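You operate a simulated robot arm through the tools that you are given. There is no shell and no other tool. Be economical: measure what you need, move in short steps, check, and stop when the job is done.

You run a simulated two-armed robot. Do the job below in one go: nothing can be reset, and whatever is moved stays where it is left.

JOB
Hold the yellow bowl on the counter before the right rack steady with one hand and put the rim weight from the counter before the right rack in it with the other.

It is judged by the outcome, as a careful person would: the job done as asked, and still so three seconds after it is handed in. It fails if anything else is knocked over, pushed out of place, dropped, spilled or broken.

ROBOT AND FRAMES
Two 7-joint arms with two-finger parallel grippers on one trunk, on a base that drives. Base frame: it is fixed to the floor where the robot stands at the start and does not move with it; the origin is under the middle of the robot, x ahead of it, y to its left, z up; the surface under the hand at the start is at about z = 880. Lengths are in mm, angles in degrees, forces in N, time in s.
The left shoulder is at the start at [20, 138, 1225], the right one opposite. With the tool pointing down near the work surface each hand reaches from about 100 to 500 mm from the robot's upright axis, wherever it stands, measured 20 degrees to its own side. Payload 1.57 kg a hand.
The tool frame of a hand sits at the grasp point between the pads (the TCP): z along the fingers, y along the line on which they close. The tips reach 30 mm beyond it. Largest opening 80 mm; finger width 17, thickness 12; the body of the gripper, 40 by 82 mm, starts 80 mm behind the TCP.
Orientation is that of the tool frame in the base frame, as [roll, pitch, yaw] about the fixed x, y, z axes, in that order (R = Rz(yaw) Ry(pitch) Rx(roll)). With the fingers straight down and closing along the base's y, the tool's x points along the base's -x, its y along +y and its z along -z.

CONTROLS
- The arms move only by the tool nudge_tool. It takes "left_series", "right_series" or both (then of equal length, played together; a hand with none holds still); each is a list of rows, each a list of 7 numbers: the gripper command, from -1 (fully open) to 1 (shut), values between in proportion, then the shift along the base's x, y, z in mm, then the turn, a rotation vector about the base's x, y, z in degrees. In form: [[claw, dx, dy, dz, ax, ay, az], ...]. A call has 1 to 12 rows; each row shifts and turns the commanded pose from where the row before left it. A row lasts 0.2 s, in which the tool goes at most 50 mm and 8.6 degrees; a call with a longer step from one row to the next is refused whole, and so is a gripper value outside its range. A pose out of reach is approached as far as the arm can. The call stops where the force on the tool passes 40 N (or 10 N more than at its start, if that is more) or the arm is blocked; 0.2 s more then pass. Each finger travels about 45 mm/s and halts on what it meets, pressing with about 41 N; the grip force reading is that of the motor and also rises with nothing between the fingers. The clock runs only during rows and for 0.2 s after the last one: add rows that do not move to give the fingers time. It gives the time, the measured TCP pose, the force on the tool (base axes), the opening and the grip force at its end, in the units of the frame above (readings bear some noise), with the torque about the TCP (base axes, N m) and any sound that the robot's microphone picked up.
- Cameras (640 x 400 px; columns grow to the right, rows downward): "scene" is now at [191.3, -11.1, 1136.4]; the picture's right is [-0.14, -0.99, 0.00], its down [-0.28, 0.04, -0.96] and it looks along [0.95, -0.14, -0.29] (base axes); focal length 214 px, centre (320, 200). "left" rides on the left gripper at [72, 7, -122] in its tool frame; the picture's right is [-0.09, 1.00, 0.00], its down [-0.84, -0.08, -0.54] and it looks along [-0.54, -0.05, 0.84] (tool axes); focal length 238 px, centre (320, 200). "right" rides on the right gripper at [72, -7, -122] in its tool frame; the picture's right is [0.09, 1.00, 0.00], its down [-0.84, 0.08, -0.54] and it looks along [-0.54, 0.05, 0.84] (tool axes); focal length 238 px, centre (320, 200). There is no depth. A picture from a camera that has moved, and an enlarged one, comes with that camera's place and axes in the base frame and with its lens.
- camera(camera): a new picture of that camera. It takes no simulated time.
- move_column(by): slides the trunk up (or, below 0, down) by that many mm; the arms and the scene camera ride with it, the base frame stays. It gives what a move gives, with no picture.
- drive_base(legs): drives the robot by 1 to 6 legs, each [ahead, left, turn to the left] in mm, mm and degrees, along the robot's own axes; the way and the turn of a leg run together, so that a leg with both is an arc; at most 1500 mm and 180 degrees a leg. The arms and the cameras ride along, it lands a little off, and it stops where it bumps. It gives what a move gives.
- turn_head(pan, tilt): turns the head with the scene camera to pan (to the left, within 60 degrees either way) and tilt (down, from -29 to 69), counted from straight ahead of the robot. It gives what a move gives.
- zoom(camera, box): a new picture of the part [left, top, right, bottom] of that camera's present view, enlarged. It takes no simulated time.
- sign_off(): hands the job in; it is judged then, once.

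Go step by step. Nothing tells you exact positions but the pictures and the camera data: compare them with the known pose of the tool, close in by small moves and look again before you grip or let go. The budget is 120 turns and 92 pictures, counting those below and the enlarged ones. Unless the task says otherwise, let go and move clear before handing in, and close with one line.

The tools are called after "Call:" by a JSON object that holds its "name" and its "arguments". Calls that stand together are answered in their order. nudge_tool: Moves the arms, as the interface text tells. Its arguments: {"type":"object","properties":{"left_series":{"type":"array"},"right_series":{"type":"array"}},"required":[]} The other tools are called the same way: move_column (by) slides the trunk up or down; drive_base (legs) drives the base; turn_head (pan, tilt) turns the head that bears the scene camera; camera (camera) takes a picture; zoom (camera, box) takes an enlarged picture of a part of a camera's view; sign_off () hands the job in.

At the start:

```text
t: 0.0
left_position: [361.4, 128.8, 1102.7]
left_tcp_rot: [-180.0, -17.1, -179.7]
left_wrist_force: [-0.4, -0.1, 0.4]
left_moment: [0.04, -0.01, 0.02]
left_gripper_width: 80.0
left_finger_force: 0.0
right_position: [369.3, -198.2, 1093.6]
right_tcp_rot: [-179.9, -17.8, 179.4]
right_wrist_force: [0.0, -0.2, 0.1]
right_moment: [-0.01, -0.03, -0.01]
right_gripper_width: 80.0
right_finger_force: 0.1
trunk travel left (down, up): [-600.0, 640.0]
robot x, y, heading: [-4.2, -1.2, 0.1]
head pan, tilt: [-8.1, 16.6]
```

scene: 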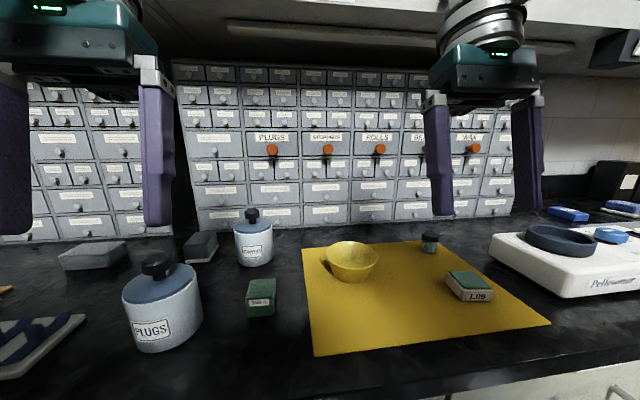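
right: 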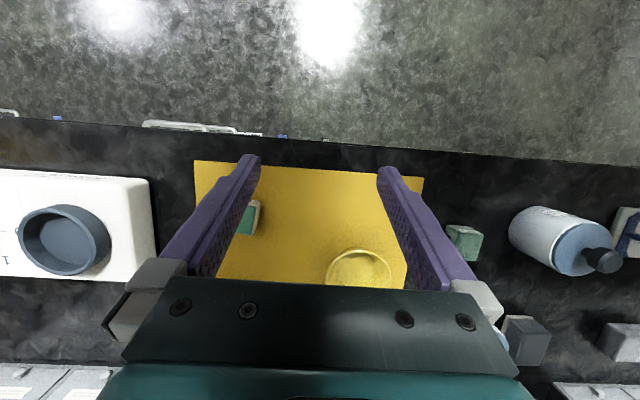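
left: 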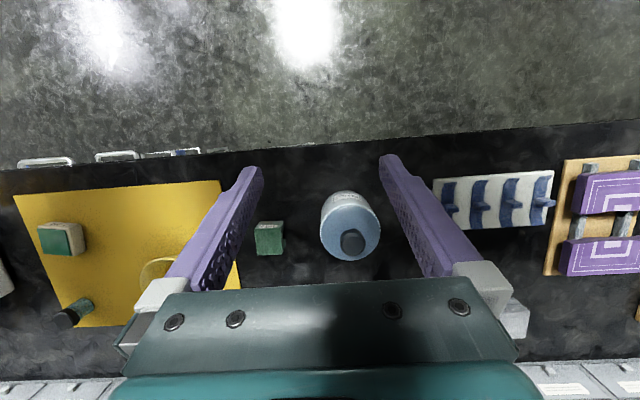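

I see a yellow bowl on a yellow mat, with several small objects with labels around. I'll zoom in to read the labels and identify the rim weight.

Call:
{"name": "zoom", "arguments": {"camera": "scene", "box": [220, 200, 560, 360]}}

Call:
{"name": "zoom", "arguments": {"camera": "scene", "box": [0, 190, 320, 390]}}

Call:
{"name": "zoom", "arguments": {"camera": "scene", "box": [170, 60, 520, 230]}}

```text
1.88 times, centred on (390, 280) of scene
camera zoom: at [191.3, -11.1, 1136.4], right [-0.14, -0.99, 0.0], down [-0.28, 0.04, -0.96], along [0.95, -0.14, -0.29], focal length 404 px, centre (188, 49)
```

zoom: 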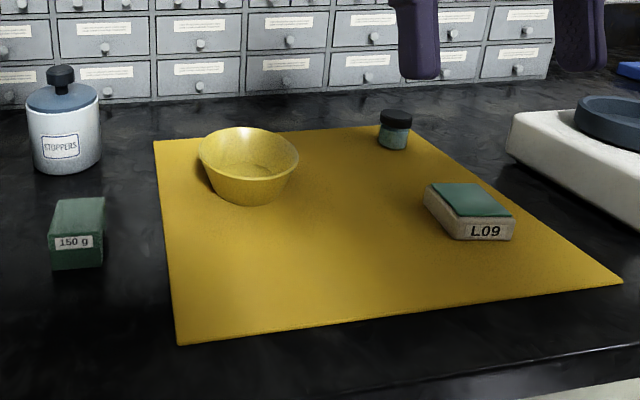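

```text
2.00 times, centred on (160, 290) of scene
camera zoom: at [191.3, -11.1, 1136.4], right [-0.14, -0.99, 0.0], down [-0.28, 0.04, -0.96], along [0.95, -0.14, -0.29], focal length 429 px, centre (640, 20)
```

zoom: 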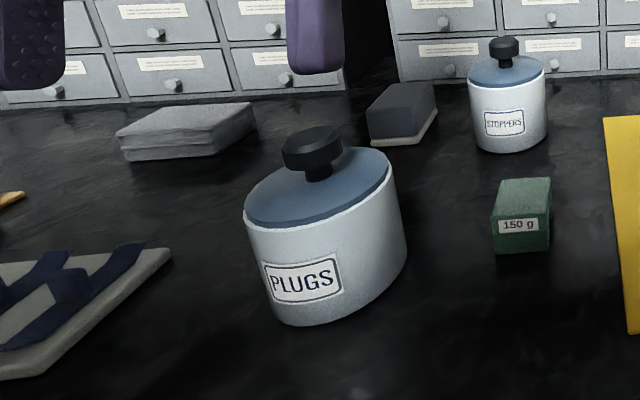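

```text
1.83 times, centred on (345, 145) of scene
camera zoom: at [191.3, -11.1, 1136.4], right [-0.14, -0.99, 0.0], down [-0.28, 0.04, -0.96], along [0.95, -0.14, -0.29], focal length 392 px, centre (274, 301)
```

zoom: 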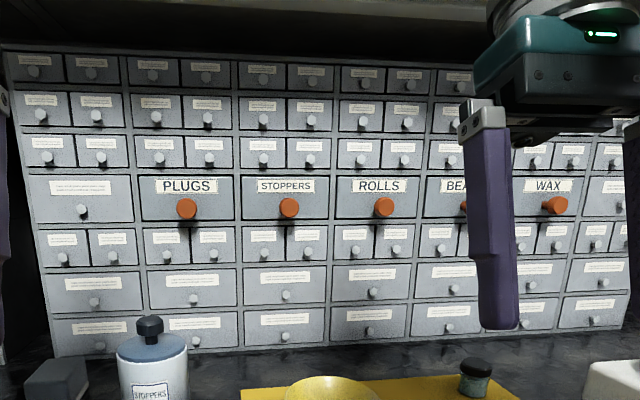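

The rim weight looks like the green block marked "150 g", near (479, 35). The bowl is near (535, -119), too far for a downward tool, so I drive forward a little and then look again.

Call:
{"name": "drive_base", "arguments": {"legs": [[120, 0, 0]]}}

Call:
{"name": "turn_head", "arguments": {"pan": -8, "tilt": 40}}

Call:
{"name": "nudge_tool", "arguments": {"left_series": [[-1, 0, -15, 0, 0, -8.5, 0], [-1, 0, -30, 0, 0, -8.6, 0]], "right_series": [[-1, 0, 0, 0, 0, -8.5, 0], [-1, 0, 0, 0, 0, -8.6, 0]]}}

Call:
{"name": "camera", "arguments": {"camera": "scene"}}

Call:
{"name": "camera", "arguments": {"camera": "left"}}

Call:
{"name": "camera", "arguments": {"camera": "right"}}

```text
t: 1.2
left_position: [481.6, 128.8, 1102.1]
left_tcp_rot: [179.9, -17.2, -179.6]
left_wrist_force: [0.4, -0.7, 0.5]
left_moment: [0.03, 0.02, -0.01]
left_gripper_width: 80.0
left_finger_force: 0.1
right_position: [488.8, -198.5, 1093.4]
right_tcp_rot: [-179.9, -17.9, 179.4]
right_wrist_force: [0.4, -0.6, 0.6]
right_moment: [0.0, 0.04, 0.03]
right_gripper_width: 79.8
right_finger_force: 0.0
trunk travel left (down, up): [-600.0, 640.0]
robot x, y, heading: [118.2, 0.5, 0.1]
head pan, tilt: [-8.1, 16.6]
```

```text
t: 2.1
left_position: [480.6, 129.6, 1101.5]
left_tcp_rot: [179.9, -17.2, -179.6]
left_wrist_force: [0.2, -0.4, 0.7]
left_moment: [0.0, 0.04, -0.01]
left_gripper_width: 80.1
left_finger_force: 0.0
right_position: [489.1, -197.9, 1094.1]
right_tcp_rot: [-180.0, -18.0, 179.4]
right_wrist_force: [0.3, 0.7, -0.6]
right_moment: [-0.05, -0.01, 0.0]
right_gripper_width: 80.0
right_finger_force: 0.0
trunk travel left (down, up): [-600.0, 640.0]
robot x, y, heading: [118.4, 0.4, 0.0]
head pan, tilt: [-8.0, 40.0]
```

```text
t: 2.7
left_position: [480.0, 86.2, 1102.3]
left_tcp_rot: [-179.9, 0.0, -179.5]
left_wrist_force: [-0.3, -0.2, 0.4]
left_moment: [-0.01, 0.0, -0.03]
left_gripper_width: 80.0
left_finger_force: 0.0
right_position: [488.2, -198.3, 1094.9]
right_tcp_rot: [179.9, -0.7, 179.4]
right_wrist_force: [0.7, -0.3, -0.3]
right_moment: [0.0, 0.02, 0.02]
right_gripper_width: 79.8
right_finger_force: 0.0
trunk travel left (down, up): [-600.0, 640.0]
robot x, y, heading: [120.3, 1.3, -0.1]
head pan, tilt: [-8.0, 40.0]
```

```text
85 pictures are left
camera scene: at [303.0, -9.8, 1099.4], right [-0.14, -0.99, 0.0], down [-0.64, 0.09, -0.77], along [0.76, -0.11, -0.64], focal length 214 px, centre (320, 200)
```

scene: 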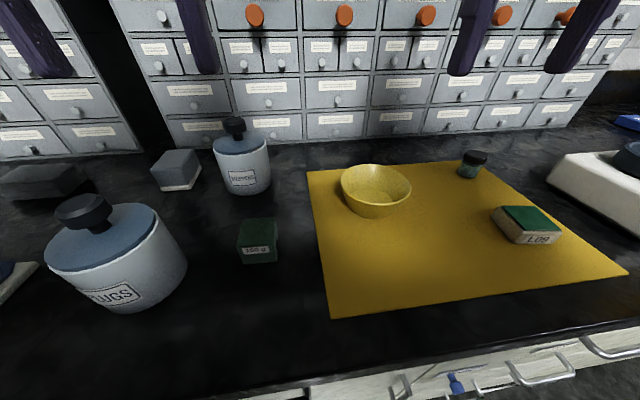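

```text
84 pictures are left
camera left: at [407.3, 89.9, 1222.6], right [0.08, 1.0, 0.0], down [0.84, -0.07, 0.54], along [0.54, -0.05, -0.84], focal length 238 px, centre (320, 200)
```

left: 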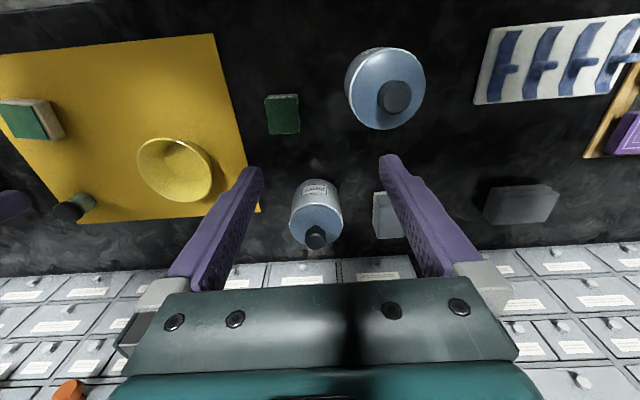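

```text
83 pictures are left
camera right: at [417.8, -203.1, 1217.3], right [-0.08, 1.0, 0.0], down [0.84, 0.07, 0.53], along [0.53, 0.05, -0.85], focal length 238 px, centre (320, 200)
```

right: 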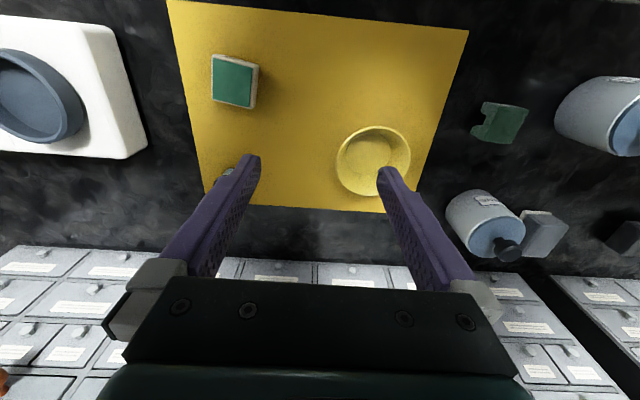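

The bowl and block are in all three views; the block seems to have a notch. I zoom in to find its shape.

Call:
{"name": "zoom", "arguments": {"camera": "right", "box": [440, 70, 560, 170]}}

Call:
{"name": "zoom", "arguments": {"camera": "left", "box": [110, 70, 330, 220]}}

Call:
{"name": "zoom", "arguments": {"camera": "scene", "box": [220, 150, 440, 280]}}

```text
4.00 times, centred on (500, 120) of right
camera zoom: at [417.8, -203.1, 1217.3], right [-0.08, 1.0, 0.0], down [0.84, 0.07, 0.53], along [0.53, 0.05, -0.85], focal length 953 px, centre (-400, 520)
```

zoom: 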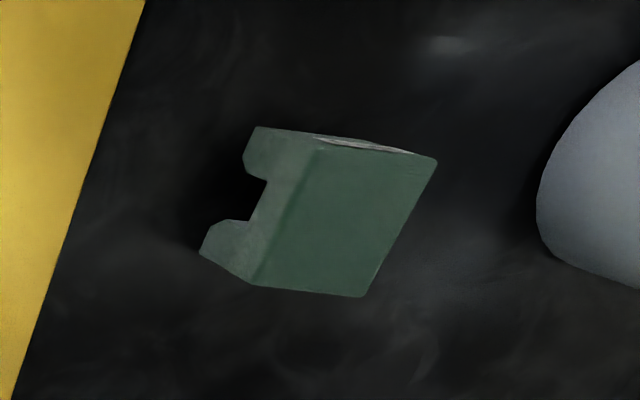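

```text
2.67 times, centred on (220, 145) of left
camera zoom: at [407.3, 89.9, 1222.6], right [0.08, 1.0, 0.0], down [0.84, -0.07, 0.54], along [0.54, -0.05, -0.84], focal length 636 px, centre (587, 347)
```

zoom: 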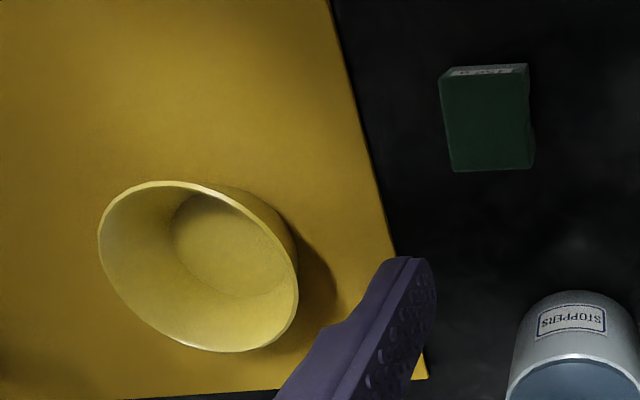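

```text
2.91 times, centred on (330, 215) of scene
camera zoom: at [303.0, -9.8, 1099.4], right [-0.14, -0.99, 0.0], down [-0.64, 0.09, -0.77], along [0.76, -0.11, -0.64], focal length 624 px, centre (291, 156)
```

zoom: 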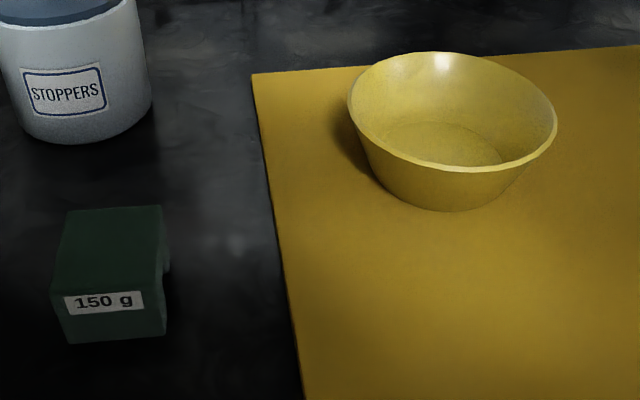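

I take the block as about 40 × 45 × 36 mm, centred at (475, 36), and the bowl's centre as about (533, -122) with its rim near z 925. I bring the left hand over the block and the right hand higher up over the bowl's right rim, then check.

Call:
{"name": "nudge_tool", "arguments": {"left_series": [[-0.5, -2, -25, -40, 0, 0, 0], [-0.5, -3, -25, -40, 0, 0, 0], [-0.5, 0, 0, -30, 0, 0, 0], [-0.5, 0, 0, 0, 0, 0, 0]], "right_series": [[-0.5, 12, 0, -20, 8, 0, 0], [-0.5, 12, 0, -20, 8, 0, 0], [-0.5, 12, 0, -20, 8, 0, 0], [-0.5, 8, 0, -10, 3, 0, 0]]}}

Call:
{"name": "camera", "arguments": {"camera": "left"}}

Call:
{"name": "camera", "arguments": {"camera": "right"}}

Call:
{"name": "camera", "arguments": {"camera": "scene"}}

```text
t: 3.7
left_position: [475.5, 35.6, 989.4]
left_tcp_rot: [-179.9, -0.1, -179.4]
left_wrist_force: [1.0, -0.2, 0.3]
left_moment: [-0.01, 0.0, 0.02]
left_gripper_width: 60.1
left_finger_force: 0.1
right_position: [533.0, -197.2, 1023.4]
right_tcp_rot: [152.8, -1.0, 180.0]
right_wrist_force: [-0.1, -0.9, -0.2]
right_moment: [0.01, 0.04, 0.0]
right_gripper_width: 59.8
right_finger_force: 0.2
trunk travel left (down, up): [-600.0, 640.0]
robot x, y, heading: [122.6, -2.0, 0.0]
head pan, tilt: [-8.0, 40.0]
```

```text
79 pictures are left
camera left: at [402.7, 39.5, 1111.3], right [0.08, 1.0, 0.0], down [0.84, -0.07, 0.54], along [0.54, -0.05, -0.84], focal length 238 px, centre (320, 200)
```

left: 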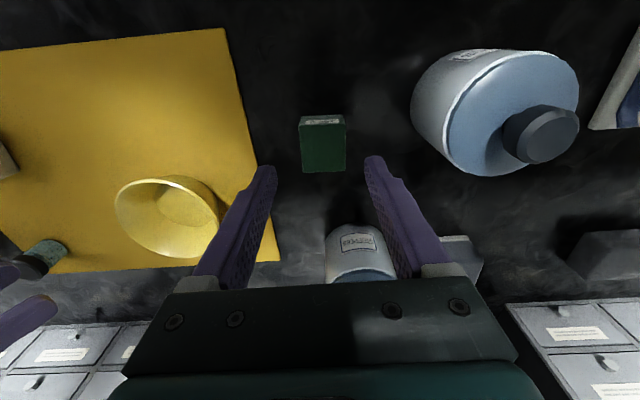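

```text
78 pictures are left
camera right: at [462.3, -258.3, 1130.5], right [-0.08, 0.89, 0.46], down [0.84, -0.18, 0.5], along [0.53, 0.43, -0.73], focal length 238 px, centre (320, 200)
```

right: 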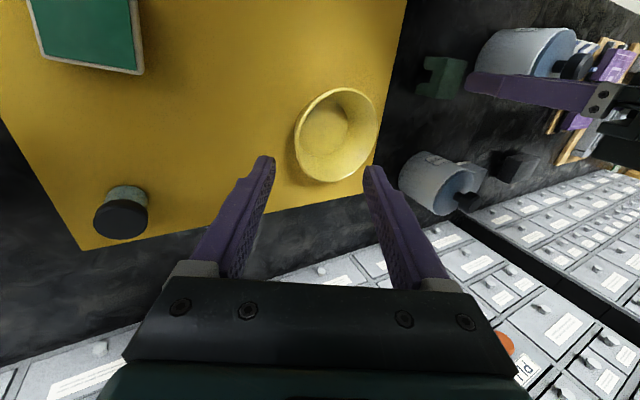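

```text
77 pictures are left
camera scene: at [303.1, -9.6, 1099.5], right [-0.14, -0.99, 0.0], down [-0.64, 0.09, -0.77], along [0.76, -0.11, -0.64], focal length 214 px, centre (320, 200)
```

scene: 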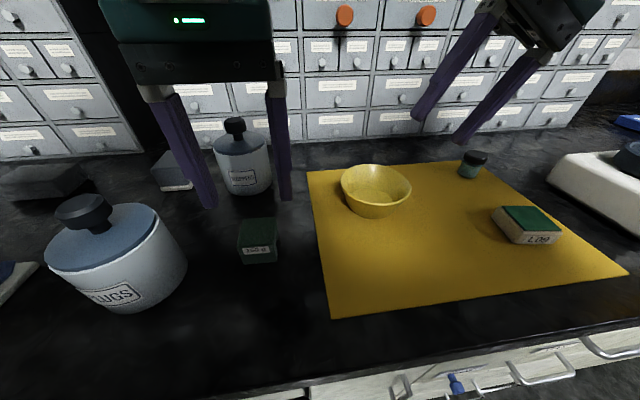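

The left hand is square over the block, so I lower it to grip the upper 18 mm, above the notch.

Call:
{"name": "nudge_tool", "arguments": {"left_series": [[-0.5, 0, 0, -25, 0, 0, 0], [-0.5, 0, 0, -22, 0, 0, 0], [-0.5, 0, 0, -14, 0, 0, 0], [-0.5, 0, 0, 0, 0, 0, 0]]}}

Call:
{"name": "camera", "arguments": {"camera": "left"}}

Call:
{"name": "zoom", "arguments": {"camera": "scene", "box": [160, 120, 440, 290]}}

```text
t: 4.7
left_position: [474.7, 34.7, 930.6]
left_tcp_rot: [-179.9, -0.1, -179.5]
left_wrist_force: [-0.2, -0.4, 0.6]
left_moment: [-0.01, -0.02, 0.01]
left_gripper_width: 59.7
left_finger_force: 0.0
right_position: [532.4, -197.8, 1023.8]
right_tcp_rot: [152.9, -1.0, 180.0]
right_wrist_force: [0.5, -0.4, -0.1]
right_moment: [0.0, 0.02, 0.02]
right_gripper_width: 60.1
right_finger_force: 0.1
trunk travel left (down, up): [-600.0, 640.0]
robot x, y, heading: [119.0, 4.3, 0.0]
head pan, tilt: [-8.0, 40.0]
```

```text
76 pictures are left
camera left: at [402.7, 39.6, 1051.4], right [0.08, 1.0, 0.0], down [0.84, -0.07, 0.54], along [0.54, -0.05, -0.84], focal length 238 px, centre (320, 200)
```

left: 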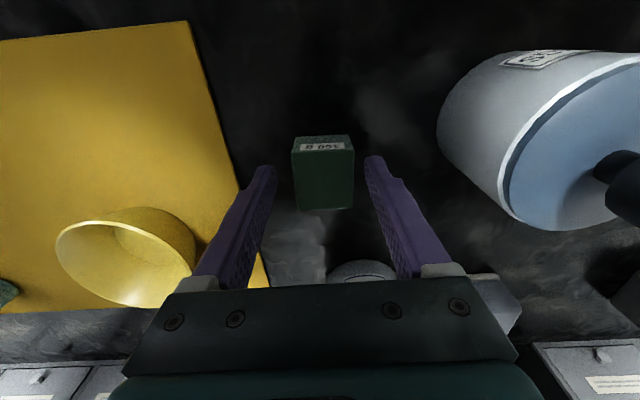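

```text
2.29 times, centred on (300, 205) of scene
camera zoom: at [303.1, -9.7, 1099.5], right [-0.14, -0.99, 0.0], down [-0.64, 0.09, -0.77], along [0.76, -0.11, -0.64], focal length 490 px, centre (366, 189)
```

zoom: 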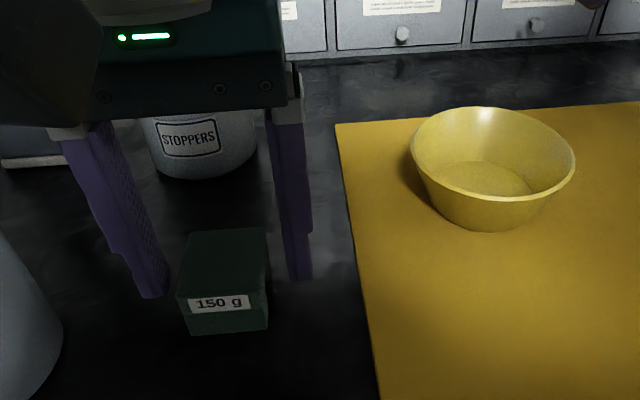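

The fingers straddle the block. I go down 3 mm and close.

Call:
{"name": "nudge_tool", "arguments": {"left_series": [[-0.5, 0, 0, -3, 0, 0, 0], [0.3, 0, 0, 0, 0, 0, 0], [0.3, 0, 0, 0, 0, 0, 0], [0.3, 0, 0, 0, 0, 0, 0], [0.3, 0, 0, 0, 0, 0, 0]]}}

Call:
{"name": "camera", "arguments": {"camera": "left"}}

```text
t: 5.9
left_position: [476.3, 35.0, 928.0]
left_tcp_rot: [-179.9, -0.1, -179.6]
left_wrist_force: [0.0, 1.5, 0.9]
left_moment: [0.07, -0.03, -0.02]
left_gripper_width: 39.6
left_finger_force: 39.0
right_position: [533.0, -197.6, 1023.6]
right_tcp_rot: [153.0, -1.0, 179.9]
right_wrist_force: [-0.3, 0.6, 0.4]
right_moment: [-0.01, 0.01, 0.02]
right_gripper_width: 60.4
right_finger_force: 0.0
trunk travel left (down, up): [-600.0, 640.0]
robot x, y, heading: [120.8, -2.1, -0.2]
head pan, tilt: [-8.0, 40.0]
```

```text
74 pictures are left
camera left: at [402.9, 39.7, 1048.5], right [0.08, 1.0, 0.0], down [0.84, -0.07, 0.54], along [0.54, -0.05, -0.84], focal length 238 px, centre (320, 200)
```

left: 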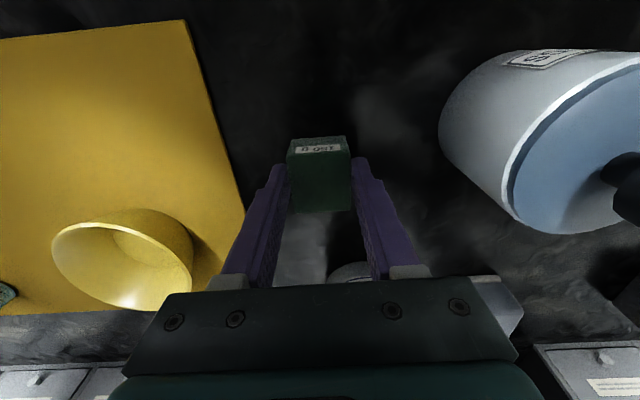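

The block is gripped (39.6 mm). I lift it clear, then turn the left hand by -90° about the vertical, so its fingers and camera stay clear of the right hand at the bowl.

Call:
{"name": "nudge_tool", "arguments": {"left_series": [[0.3, 0, 0, 20, 0, 0, 0], [0.3, 0, 0, 35, 0, 0, 0], [0.3, 0, 0, 40, 0, 0, 0], [0.3, 0, 0, 15, 0, 0, 0]]}}

Call:
{"name": "nudge_tool", "arguments": {"left_series": [[0.3, 0, 0, 0, 0, 0, -8.2], [0.3, 0, 0, 0, 0, 0, -8.2], [0.3, 0, 0, 0, 0, 0, -8.2], [0.3, 0, 0, 0, 0, 0, -8.2], [0.3, 0, 0, 0, 0, 0, -8.2], [0.3, 0, 0, 0, 0, 0, -8.2], [0.3, 0, 0, 0, 0, 0, -8.2], [0.3, 0, 0, 0, 0, 0, -8.2], [0.3, 0, 0, 0, 0, 0, -8.2], [0.3, 0, 0, 0, 0, 0, -8.2], [0.3, 0, 0, 0, 0, 0, -8.2]]}}

Call:
{"name": "camera", "arguments": {"camera": "scene"}}

```text
t: 6.9
left_position: [475.4, 33.9, 1038.0]
left_tcp_rot: [180.0, -0.3, -179.5]
left_wrist_force: [1.5, 0.9, -1.1]
left_moment: [0.02, -0.01, -0.04]
left_gripper_width: 39.5
left_finger_force: 40.9
right_position: [533.4, -198.2, 1023.0]
right_tcp_rot: [152.8, -1.0, 180.0]
right_wrist_force: [0.9, 0.7, -0.5]
right_moment: [0.02, -0.01, -0.02]
right_gripper_width: 60.1
right_finger_force: 0.0
trunk travel left (down, up): [-600.0, 640.0]
robot x, y, heading: [118.0, 2.6, -0.0]
head pan, tilt: [-8.0, 40.0]
```

```text
t: 9.3
left_position: [476.7, 34.5, 1037.0]
left_tcp_rot: [-179.9, 0.0, 90.0]
left_wrist_force: [0.0, -0.1, -1.4]
left_moment: [0.05, 0.01, 0.04]
left_gripper_width: 39.2
left_finger_force: 40.3
right_position: [532.8, -197.6, 1024.0]
right_tcp_rot: [152.9, -1.0, 179.9]
right_wrist_force: [-0.1, -1.0, -0.6]
right_moment: [-0.01, 0.04, 0.01]
right_gripper_width: 59.9
right_finger_force: 0.1
trunk travel left (down, up): [-600.0, 640.0]
robot x, y, heading: [116.8, -1.6, 0.5]
head pan, tilt: [-8.0, 40.0]
```

```text
73 pictures are left
camera scene: at [303.0, -9.7, 1099.4], right [-0.14, -0.99, 0.0], down [-0.64, 0.09, -0.77], along [0.76, -0.11, -0.64], focal length 214 px, centre (320, 200)
```

scene: 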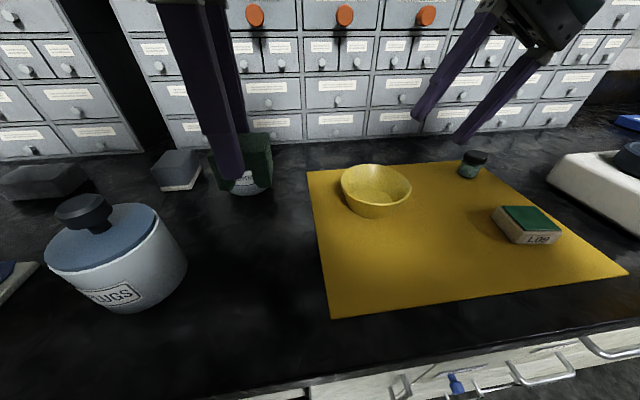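

The block is held and turned well. Now the right hand goes down along its tilted axis to about 45 mm short of the bowl's right rim, opening narrowed to 44 mm.

Call:
{"name": "nudge_tool", "arguments": {"right_series": [[-0.1, 0, 1, -25, 0, 0, 0], [-0.1, 0, 1, -23, 0, 0, 0], [-0.1, 0, 0, 0, 0, 0, 0]]}}

Call:
{"name": "camera", "arguments": {"camera": "right"}}

Call:
{"name": "zoom", "arguments": {"camera": "scene", "box": [310, 80, 510, 230]}}

Call:
{"name": "camera", "arguments": {"camera": "left"}}

```text
t: 10.1
left_position: [475.5, 34.6, 1038.3]
left_tcp_rot: [-179.9, 0.0, 90.3]
left_wrist_force: [-0.9, 0.0, -1.4]
left_moment: [0.01, -0.01, -0.01]
left_gripper_width: 39.3
left_finger_force: 41.4
right_position: [532.4, -195.7, 976.0]
right_tcp_rot: [152.9, -0.9, 179.8]
right_wrist_force: [0.0, 0.1, 0.8]
right_moment: [0.02, -0.01, -0.02]
right_gripper_width: 43.8
right_finger_force: 0.1
trunk travel left (down, up): [-600.0, 640.0]
robot x, y, heading: [120.5, -1.3, -0.0]
head pan, tilt: [-8.0, 40.0]
```

```text
72 pictures are left
camera right: at [462.0, -256.2, 1083.5], right [-0.08, 0.89, 0.45], down [0.84, -0.18, 0.5], along [0.53, 0.43, -0.73], focal length 238 px, centre (320, 200)
```

right: 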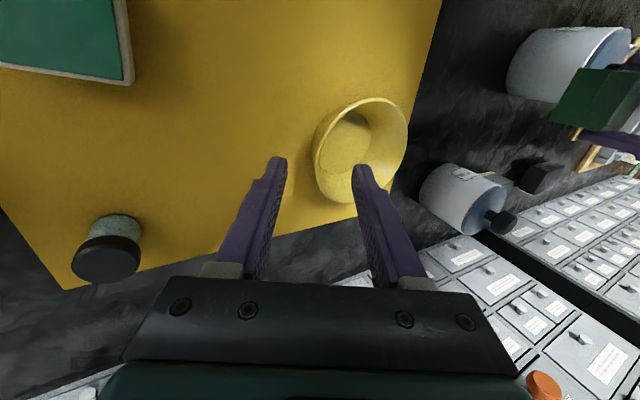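

```text
2.67 times, centred on (410, 155) of scene
camera zoom: at [303.0, -9.7, 1099.4], right [-0.14, -0.99, 0.0], down [-0.64, 0.09, -0.77], along [0.76, -0.11, -0.64], focal length 572 px, centre (80, 320)
```

zoom: 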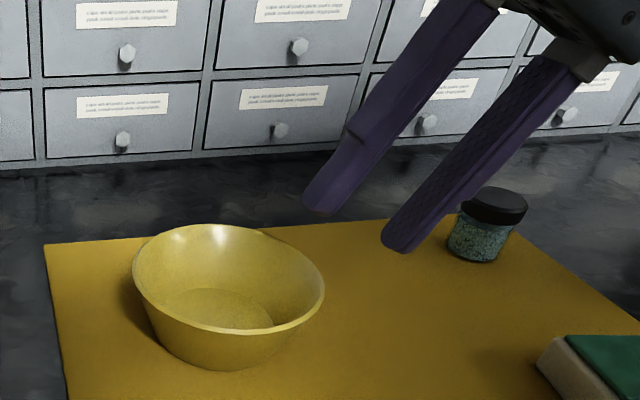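

```text
70 pictures are left
camera left: at [481.4, 104.9, 1158.0], right [1.0, -0.09, 0.0], down [-0.07, -0.84, 0.54], along [-0.05, -0.54, -0.84], focal length 238 px, centre (320, 200)
```

left: 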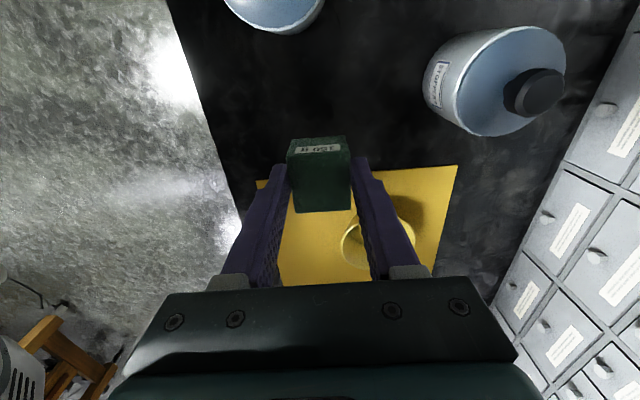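

The rim's right edge sits midway between the finger tips in line with the approach. I advance along the tool axis in short steps.

Call:
{"name": "nudge_tool", "arguments": {"right_series": [[-0.1, 0, 7, -14, 0, 0, 0], [-0.1, 0, 7, -14, 0, 0, 0], [-0.1, 0, 4, -8, 0, 0, 0], [-0.1, 0, 0, 0, 0, 0, 0]]}}

Call:
{"name": "camera", "arguments": {"camera": "right"}}

Call:
{"name": "zoom", "arguments": {"camera": "scene", "box": [310, 80, 510, 230]}}

```text
t: 11.1
left_position: [476.3, 33.9, 1036.9]
left_tcp_rot: [-179.8, -0.2, 90.3]
left_wrist_force: [0.3, 0.9, -1.4]
left_moment: [0.01, 0.0, 0.01]
left_gripper_width: 39.1
left_finger_force: 40.5
right_position: [534.4, -178.0, 940.5]
right_tcp_rot: [152.9, -1.1, 179.9]
right_wrist_force: [0.7, 0.2, -0.7]
right_moment: [0.01, 0.01, 0.01]
right_gripper_width: 44.1
right_finger_force: 0.1
trunk travel left (down, up): [-600.0, 640.0]
robot x, y, heading: [120.4, -1.6, 0.2]
head pan, tilt: [-8.0, 40.0]
```

```text
69 pictures are left
camera right: at [462.0, -238.2, 1047.2], right [-0.08, 0.89, 0.45], down [0.85, -0.18, 0.5], along [0.53, 0.43, -0.73], focal length 238 px, centre (320, 200)
```

right: 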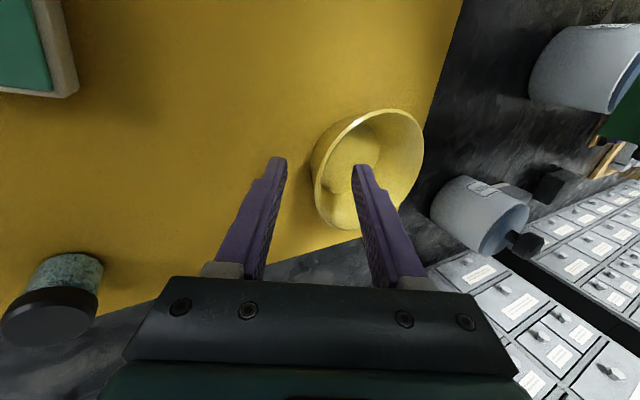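

```text
2.67 times, centred on (410, 155) of scene
camera zoom: at [303.0, -9.7, 1099.4], right [-0.14, -0.99, 0.0], down [-0.64, 0.09, -0.77], along [0.76, -0.11, -0.64], focal length 572 px, centre (80, 320)
```

zoom: 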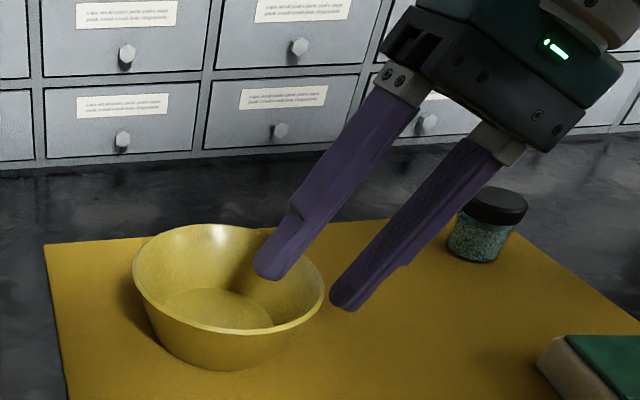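

The fingers straddle the right rim with the inner tip inside the bowl. I close on the wall.

Call:
{"name": "nudge_tool", "arguments": {"right_series": [[0.4, 0, -1, 0, 0, 0, 0], [0.7, 0, 0, 0, 0, 0, 0], [1, 0, 0, 0, 0, 0, 0], [1, 0, 0, 0, 0, 0, 0], [1, 0, 0, 0, 0, 0, 0]]}}

Call:
{"name": "camera", "arguments": {"camera": "right"}}

Call:
{"name": "zoom", "arguments": {"camera": "scene", "box": [310, 80, 510, 230]}}

```text
t: 12.3
left_position: [475.8, 34.1, 1037.6]
left_tcp_rot: [-180.0, -0.1, 90.3]
left_wrist_force: [-0.6, 0.2, -0.6]
left_moment: [0.02, 0.01, -0.03]
left_gripper_width: 39.0
left_finger_force: 41.1
right_position: [532.7, -180.1, 940.0]
right_tcp_rot: [152.9, -1.1, -180.0]
right_wrist_force: [0.3, 0.0, -2.0]
right_moment: [-0.12, 0.01, 0.03]
right_gripper_width: 6.4
right_finger_force: 25.9
trunk travel left (down, up): [-600.0, 640.0]
robot x, y, heading: [120.5, -4.5, 0.2]
head pan, tilt: [-8.0, 40.0]
```

```text
67 pictures are left
camera right: at [461.9, -239.4, 1047.1], right [-0.08, 0.89, 0.45], down [0.85, -0.18, 0.5], along [0.53, 0.43, -0.74], focal length 238 px, centre (320, 200)
```

right: 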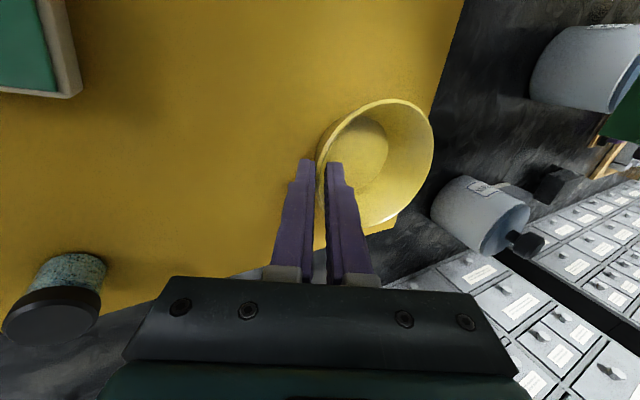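

```text
2.67 times, centred on (410, 155) of scene
camera zoom: at [302.9, -9.6, 1099.4], right [-0.14, -0.99, 0.0], down [-0.64, 0.09, -0.77], along [0.76, -0.11, -0.64], focal length 572 px, centre (80, 320)
```

zoom: 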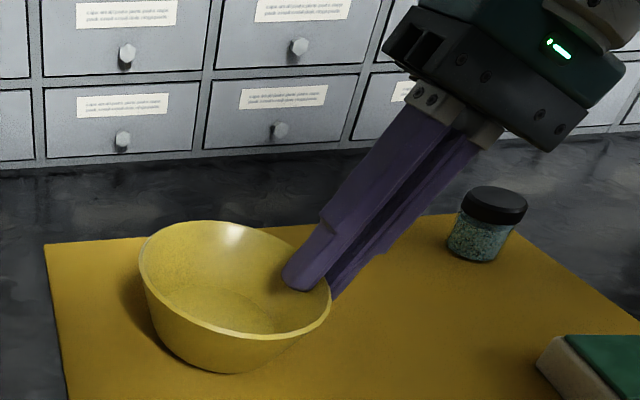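

The wall is pinched. The bowl looks slightly shifted, maybe tilted, so I give the grip a moment and look closer.

Call:
{"name": "nudge_tool", "arguments": {"right_series": [[1, 0, 0, 0, 0, 0, 0], [1, 0, 0, 0, 0, 0, 0]]}}

Call:
{"name": "zoom", "arguments": {"camera": "scene", "box": [320, 145, 440, 225]}}

Call:
{"name": "zoom", "arguments": {"camera": "left", "box": [260, 170, 480, 300]}}

```text
t: 12.9
left_position: [477.5, 35.3, 1037.3]
left_tcp_rot: [-179.9, -0.1, 90.3]
left_wrist_force: [0.5, -0.1, -1.9]
left_moment: [0.0, 0.02, -0.01]
left_gripper_width: 39.1
left_finger_force: 41.2
right_position: [532.4, -178.9, 939.4]
right_tcp_rot: [152.9, -1.0, 179.9]
right_wrist_force: [0.2, -0.4, -2.2]
right_moment: [-0.08, 0.01, -0.01]
right_gripper_width: 6.0
right_finger_force: 25.7
trunk travel left (down, up): [-600.0, 640.0]
robot x, y, heading: [118.9, 0.7, 0.3]
head pan, tilt: [-8.0, 40.0]
```

```text
5.00 times, centred on (380, 185) of scene
camera zoom: at [302.9, -9.6, 1099.4], right [-0.14, -0.99, 0.0], down [-0.64, 0.09, -0.77], along [0.76, -0.11, -0.64], focal length 1072 px, centre (20, 275)
```

zoom: 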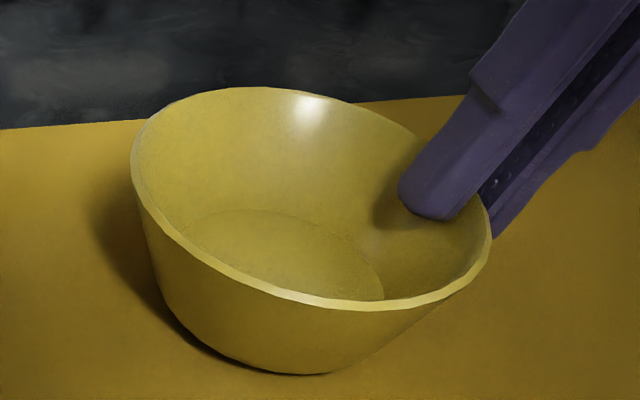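

```text
2.91 times, centred on (370, 235) of left
camera zoom: at [481.3, 104.9, 1157.9], right [1.0, -0.09, 0.0], down [-0.07, -0.84, 0.54], along [-0.05, -0.54, -0.84], focal length 693 px, centre (174, 98)
```

zoom: 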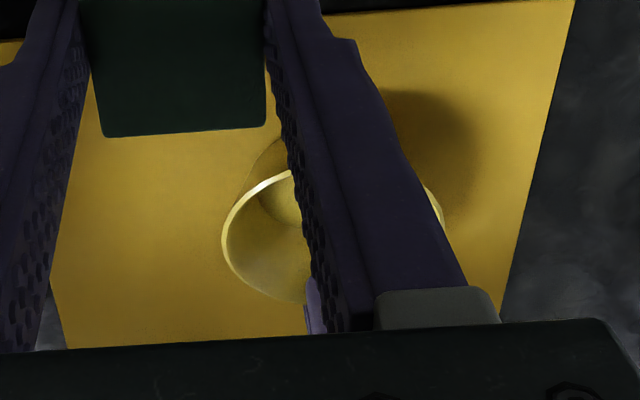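

The bowl is tilted about 6° (its left side lifted) because its wall is steeper than my finger angle. I turn the right hand back by 6° about the bowl's right base edge to set it level.

Call:
{"name": "nudge_tool", "arguments": {"right_series": [[1, 0, 2, 0.8, -2, 0, 0], [1, 0, 2, 0.7, -2, 0, 0], [1, 0, 2, 0.7, -2, 0, 0], [1, 0, 0, 0, 0, 0, 0]]}}

Call:
{"name": "zoom", "arguments": {"camera": "scene", "box": [320, 145, 440, 225]}}

```text
t: 13.9
left_position: [476.5, 34.9, 1036.6]
left_tcp_rot: [-179.9, -0.1, 90.4]
left_wrist_force: [-0.1, -0.2, -1.6]
left_moment: [0.0, -0.02, -0.01]
left_gripper_width: 39.3
left_finger_force: 41.2
right_position: [533.3, -172.6, 942.5]
right_tcp_rot: [158.9, -1.0, 179.7]
right_wrist_force: [-1.2, -1.0, 1.6]
right_moment: [0.03, 0.17, 0.07]
right_gripper_width: 6.4
right_finger_force: 25.9
trunk travel left (down, up): [-600.0, 640.0]
robot x, y, heading: [119.2, 1.4, 0.1]
head pan, tilt: [-8.0, 40.0]
```

```text
5.00 times, centred on (380, 185) of scene
camera zoom: at [302.9, -9.8, 1099.5], right [-0.14, -0.99, 0.0], down [-0.64, 0.09, -0.77], along [0.76, -0.11, -0.64], focal length 1072 px, centre (20, 275)
```

zoom: 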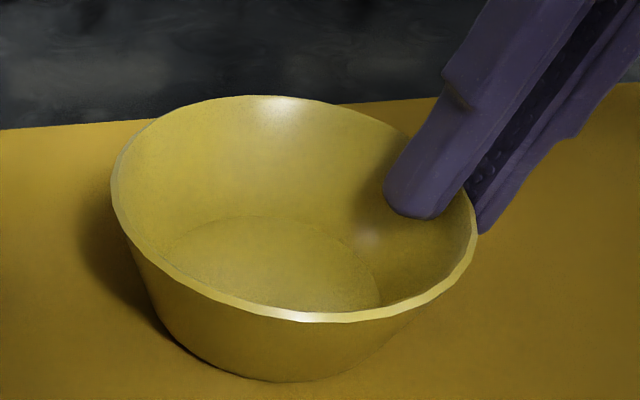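

The bowl is nearly level; I turn one more degree, then carry the block over the bowl's centre at safe height.

Call:
{"name": "nudge_tool", "arguments": {"right_series": [[1, 0, 1, 0.3, -1, 0, 0], [1, 0, 0, 0, 0, 0, 0], [1, 0, 0, 0, 0, 0, 0], [1, 0, 0, 0, 0, 0, 0], [1, 0, 0, 0, 0, 0, 0]], "left_series": [[0.3, 14, -38, 0, 0, 0, 0], [0.3, 14, -38, 0, 0, 0, 0], [0.3, 14, -38, 0, 0, 0, 0], [0.3, 14, -36, 0, 0, 0, 0], [0.3, 1, -2, 0, 0, 0, 0]]}}

Call:
{"name": "camera", "arguments": {"camera": "scene"}}

Call:
{"name": "camera", "arguments": {"camera": "left"}}

Call:
{"name": "camera", "arguments": {"camera": "right"}}

```text
t: 15.1
left_position: [515.0, -66.2, 1037.5]
left_tcp_rot: [180.0, 0.0, 90.2]
left_wrist_force: [-0.5, 0.1, -0.7]
left_moment: [0.03, 0.03, 0.02]
left_gripper_width: 39.1
left_finger_force: 41.0
left hand out of reach, approached as far as the arm can: row 3, 4
right_position: [533.0, -171.6, 942.7]
right_tcp_rot: [160.1, -0.9, 179.8]
right_wrist_force: [-1.2, -2.6, 6.9]
right_moment: [0.27, 0.29, 0.09]
right_gripper_width: 6.0
right_finger_force: 25.9
trunk travel left (down, up): [-600.0, 640.0]
robot x, y, heading: [120.5, -3.0, -0.1]
head pan, tilt: [-8.0, 40.0]
```

```text
62 pictures are left
camera scene: at [303.3, -10.1, 1099.5], right [-0.14, -0.99, 0.0], down [-0.64, 0.09, -0.77], along [0.76, -0.11, -0.64], focal length 214 px, centre (320, 200)
```

scene: 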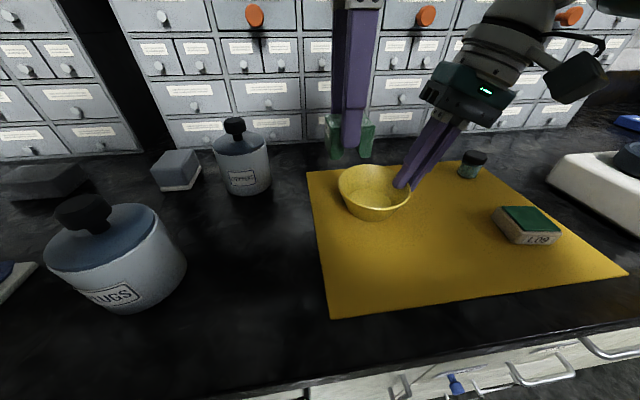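

```text
61 pictures are left
camera left: at [520.6, 4.0, 1157.8], right [1.0, -0.09, 0.0], down [-0.07, -0.84, 0.54], along [-0.05, -0.54, -0.84], focal length 238 px, centre (320, 200)
```

left: 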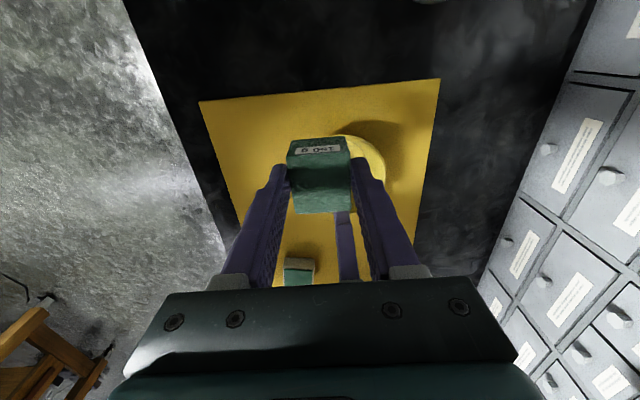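

```text
60 pictures are left
camera right: at [462.4, -218.9, 1056.6], right [-0.08, 0.94, 0.34], down [0.84, -0.12, 0.52], along [0.53, 0.33, -0.78], focal length 238 px, centre (320, 200)
```

right: 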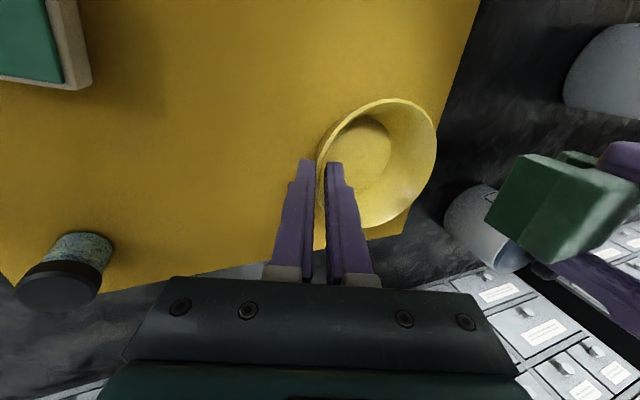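

The left hand can't reach across to the bowl from here. I let the bowl go, back the right hand out, drive the base 120 mm to the right, and grip again at the correct 20° tilt.

Call:
{"name": "nudge_tool", "arguments": {"right_series": [[0.8, 0, 0, 0, 0, 0, 0], [0.4, 0, 0, 0, 0, 0, 0], [0, 0, 0, 0, 0, 0, 0], [0, 0, 0, 0, 0, 0, 0], [0, 0, -7, 20, 0, 0, 0], [0, 0, -10, 28, 0, 0, 0], [0, 0, -7, 20, 0, 0, 0], [0, 0, 0, 30, 0, 0, 0]]}}

Call:
{"name": "camera", "arguments": {"camera": "scene"}}

```text
t: 16.9
left_position: [514.4, -65.4, 1037.3]
left_tcp_rot: [180.0, -0.1, 90.4]
left_wrist_force: [-0.4, 0.1, -1.1]
left_moment: [0.03, 0.02, 0.02]
left_gripper_width: 39.4
left_finger_force: 41.0
right_position: [533.8, -196.3, 1041.0]
right_tcp_rot: [159.9, -1.0, 179.8]
right_wrist_force: [0.3, 0.7, -0.4]
right_moment: [-0.03, -0.02, -0.02]
right_gripper_width: 40.1
right_finger_force: 0.3
trunk travel left (down, up): [-600.0, 640.0]
robot x, y, heading: [119.9, 0.4, -0.2]
head pan, tilt: [-8.0, 40.0]
```

```text
59 pictures are left
camera scene: at [303.1, -9.7, 1099.4], right [-0.14, -0.99, 0.0], down [-0.64, 0.09, -0.77], along [0.76, -0.11, -0.64], focal length 214 px, centre (320, 200)
```

scene: 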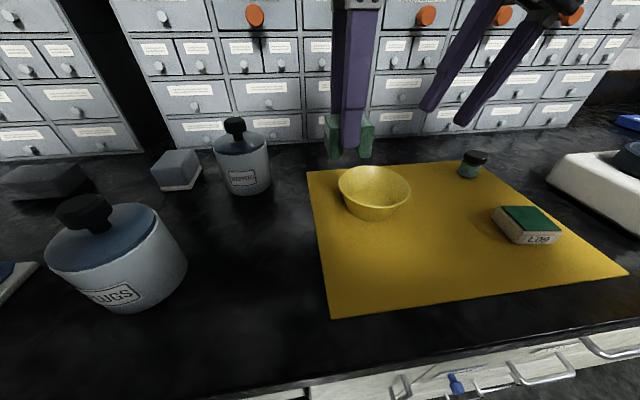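

Call:
{"name": "drive_base", "arguments": {"legs": [[0, -130, 0]]}}

Call:
{"name": "turn_head", "arguments": {"pan": 0, "tilt": 45}}

Call:
{"name": "camera", "arguments": {"camera": "scene"}}

Call:
{"name": "zoom", "arguments": {"camera": "scene", "box": [220, 120, 420, 250]}}

Call:
{"name": "camera", "arguments": {"camera": "left"}}

```text
t: 18.2
left_position: [514.7, -194.4, 1036.3]
left_tcp_rot: [179.9, -0.1, 90.5]
left_wrist_force: [-0.2, 0.0, -1.8]
left_moment: [-0.01, -0.01, -0.02]
left_gripper_width: 39.3
left_finger_force: 40.6
right_position: [533.0, -323.9, 1040.7]
right_tcp_rot: [159.8, -1.0, 179.8]
right_wrist_force: [0.5, -0.7, 0.7]
right_moment: [0.01, 0.01, 0.0]
right_gripper_width: 39.9
right_finger_force: 0.2
trunk travel left (down, up): [-600.0, 640.0]
robot x, y, heading: [121.0, -132.0, 0.3]
head pan, tilt: [-8.0, 40.0]
```

```text
t: 18.9
left_position: [515.4, -194.6, 1036.6]
left_tcp_rot: [-180.0, -0.1, 90.4]
left_wrist_force: [-0.5, -0.5, -0.5]
left_moment: [0.01, 0.0, 0.02]
left_gripper_width: 39.4
left_finger_force: 41.3
right_position: [532.3, -324.8, 1040.0]
right_tcp_rot: [159.9, -1.0, 179.9]
right_wrist_force: [0.4, -0.6, -0.2]
right_moment: [0.01, 0.0, 0.03]
right_gripper_width: 40.2
right_finger_force: 0.0
trunk travel left (down, up): [-600.0, 640.0]
robot x, y, heading: [121.0, -130.5, 0.1]
head pan, tilt: [0.0, 45.0]
```

```text
58 pictures are left
camera scene: at [300.3, -127.0, 1092.2], right [0.0, -1.0, 0.0], down [-0.71, 0.0, -0.71], along [0.71, 0.0, -0.71], focal length 214 px, centre (320, 200)
```

scene: 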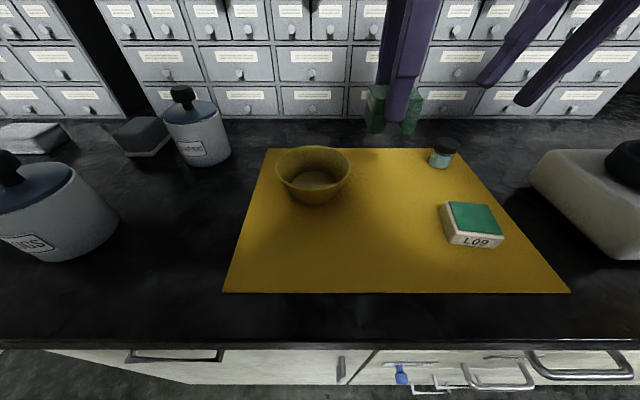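

```text
3.08 times, centred on (320, 185) of scene
camera zoom: at [300.3, -127.0, 1092.2], right [0.0, -1.0, 0.0], down [-0.71, 0.0, -0.71], along [0.71, 0.0, -0.71], focal length 660 px, centre (320, 246)
```

zoom: 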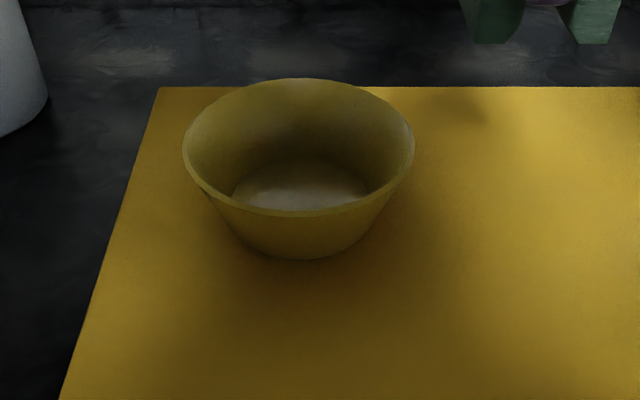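

```text
56 pictures are left
camera left: at [520.5, -124.2, 1157.5], right [1.0, -0.09, 0.0], down [-0.07, -0.84, 0.54], along [-0.05, -0.54, -0.84], focal length 238 px, centre (320, 200)
```

left: 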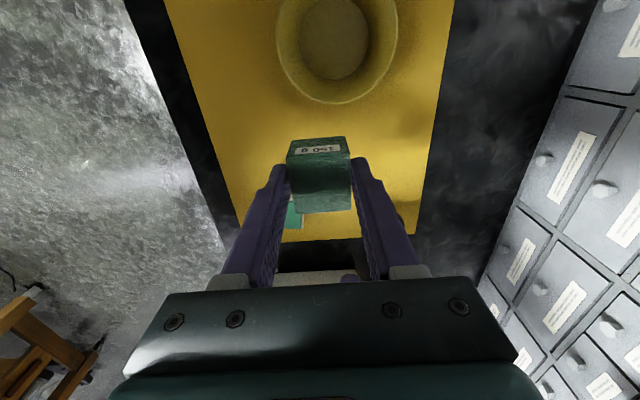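

The base is in a better place. Bowl centre is about (532, -118), rim at z 925, radius 49.5. I move both hands left together: the left one to the far side above the bowl, the right one to its approach start.

Call:
{"name": "nudge_tool", "arguments": {"left_series": [[0.3, 4, 33.5, 0, 0, 0, 0], [0.3, 4, 33.5, 0, 0, 0, 0], [0.3, 4, 33.5, 0, 0, 0, 0], [0.3, 5, 33.5, 0, 0, 0, 0], [0.3, 0, 0, 0, 0, 0, 0]], "right_series": [[0, 0, 35, -14.5, 0, 0, 0], [0, 0, 35, -14.5, 0, 0, 0], [0, 0, 35, -14.5, 0, 0, 0], [0, 0, 34, -14.5, 0, 0, 0], [0, 0, 0, 0, 0, 0, 0]]}}

Call:
{"name": "camera", "arguments": {"camera": "right"}}

Call:
{"name": "camera", "arguments": {"camera": "scene"}}

```text
t: 20.1
left_position: [531.8, -60.2, 1035.8]
left_tcp_rot: [-179.9, -0.1, 90.4]
left_wrist_force: [0.0, -0.5, -1.3]
left_moment: [0.06, -0.02, -0.01]
left_gripper_width: 39.3
left_finger_force: 41.1
right_position: [533.7, -185.2, 981.7]
right_tcp_rot: [159.9, -0.9, 179.7]
right_wrist_force: [-0.5, -0.1, -0.3]
right_moment: [-0.01, 0.01, -0.02]
right_gripper_width: 40.1
right_finger_force: 0.0
trunk travel left (down, up): [-600.0, 640.0]
robot x, y, heading: [117.8, -128.6, 0.0]
head pan, tilt: [0.0, 45.0]
```

```text
55 pictures are left
camera right: at [462.7, -232.5, 1095.9], right [-0.08, 0.94, 0.34], down [0.85, -0.12, 0.52], along [0.53, 0.33, -0.78], focal length 238 px, centre (320, 200)
```

right: 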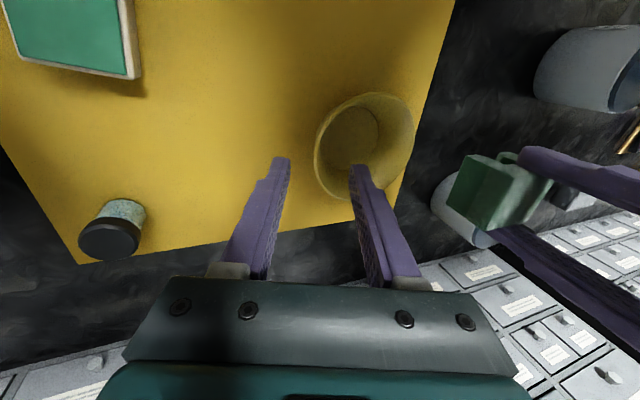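

```text
54 pictures are left
camera scene: at [300.3, -127.1, 1092.2], right [0.0, -1.0, 0.0], down [-0.71, 0.0, -0.71], along [0.71, 0.0, -0.71], focal length 214 px, centre (320, 200)
```

scene: 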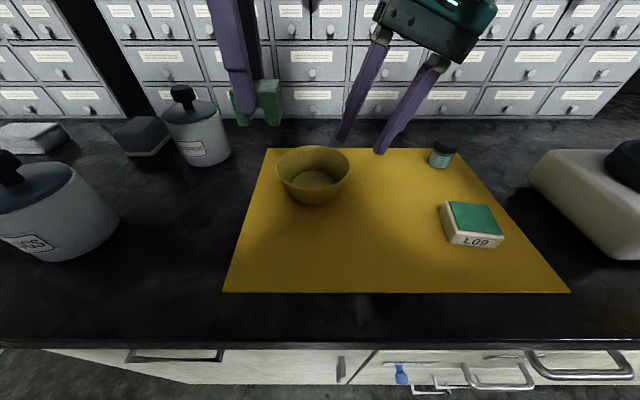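

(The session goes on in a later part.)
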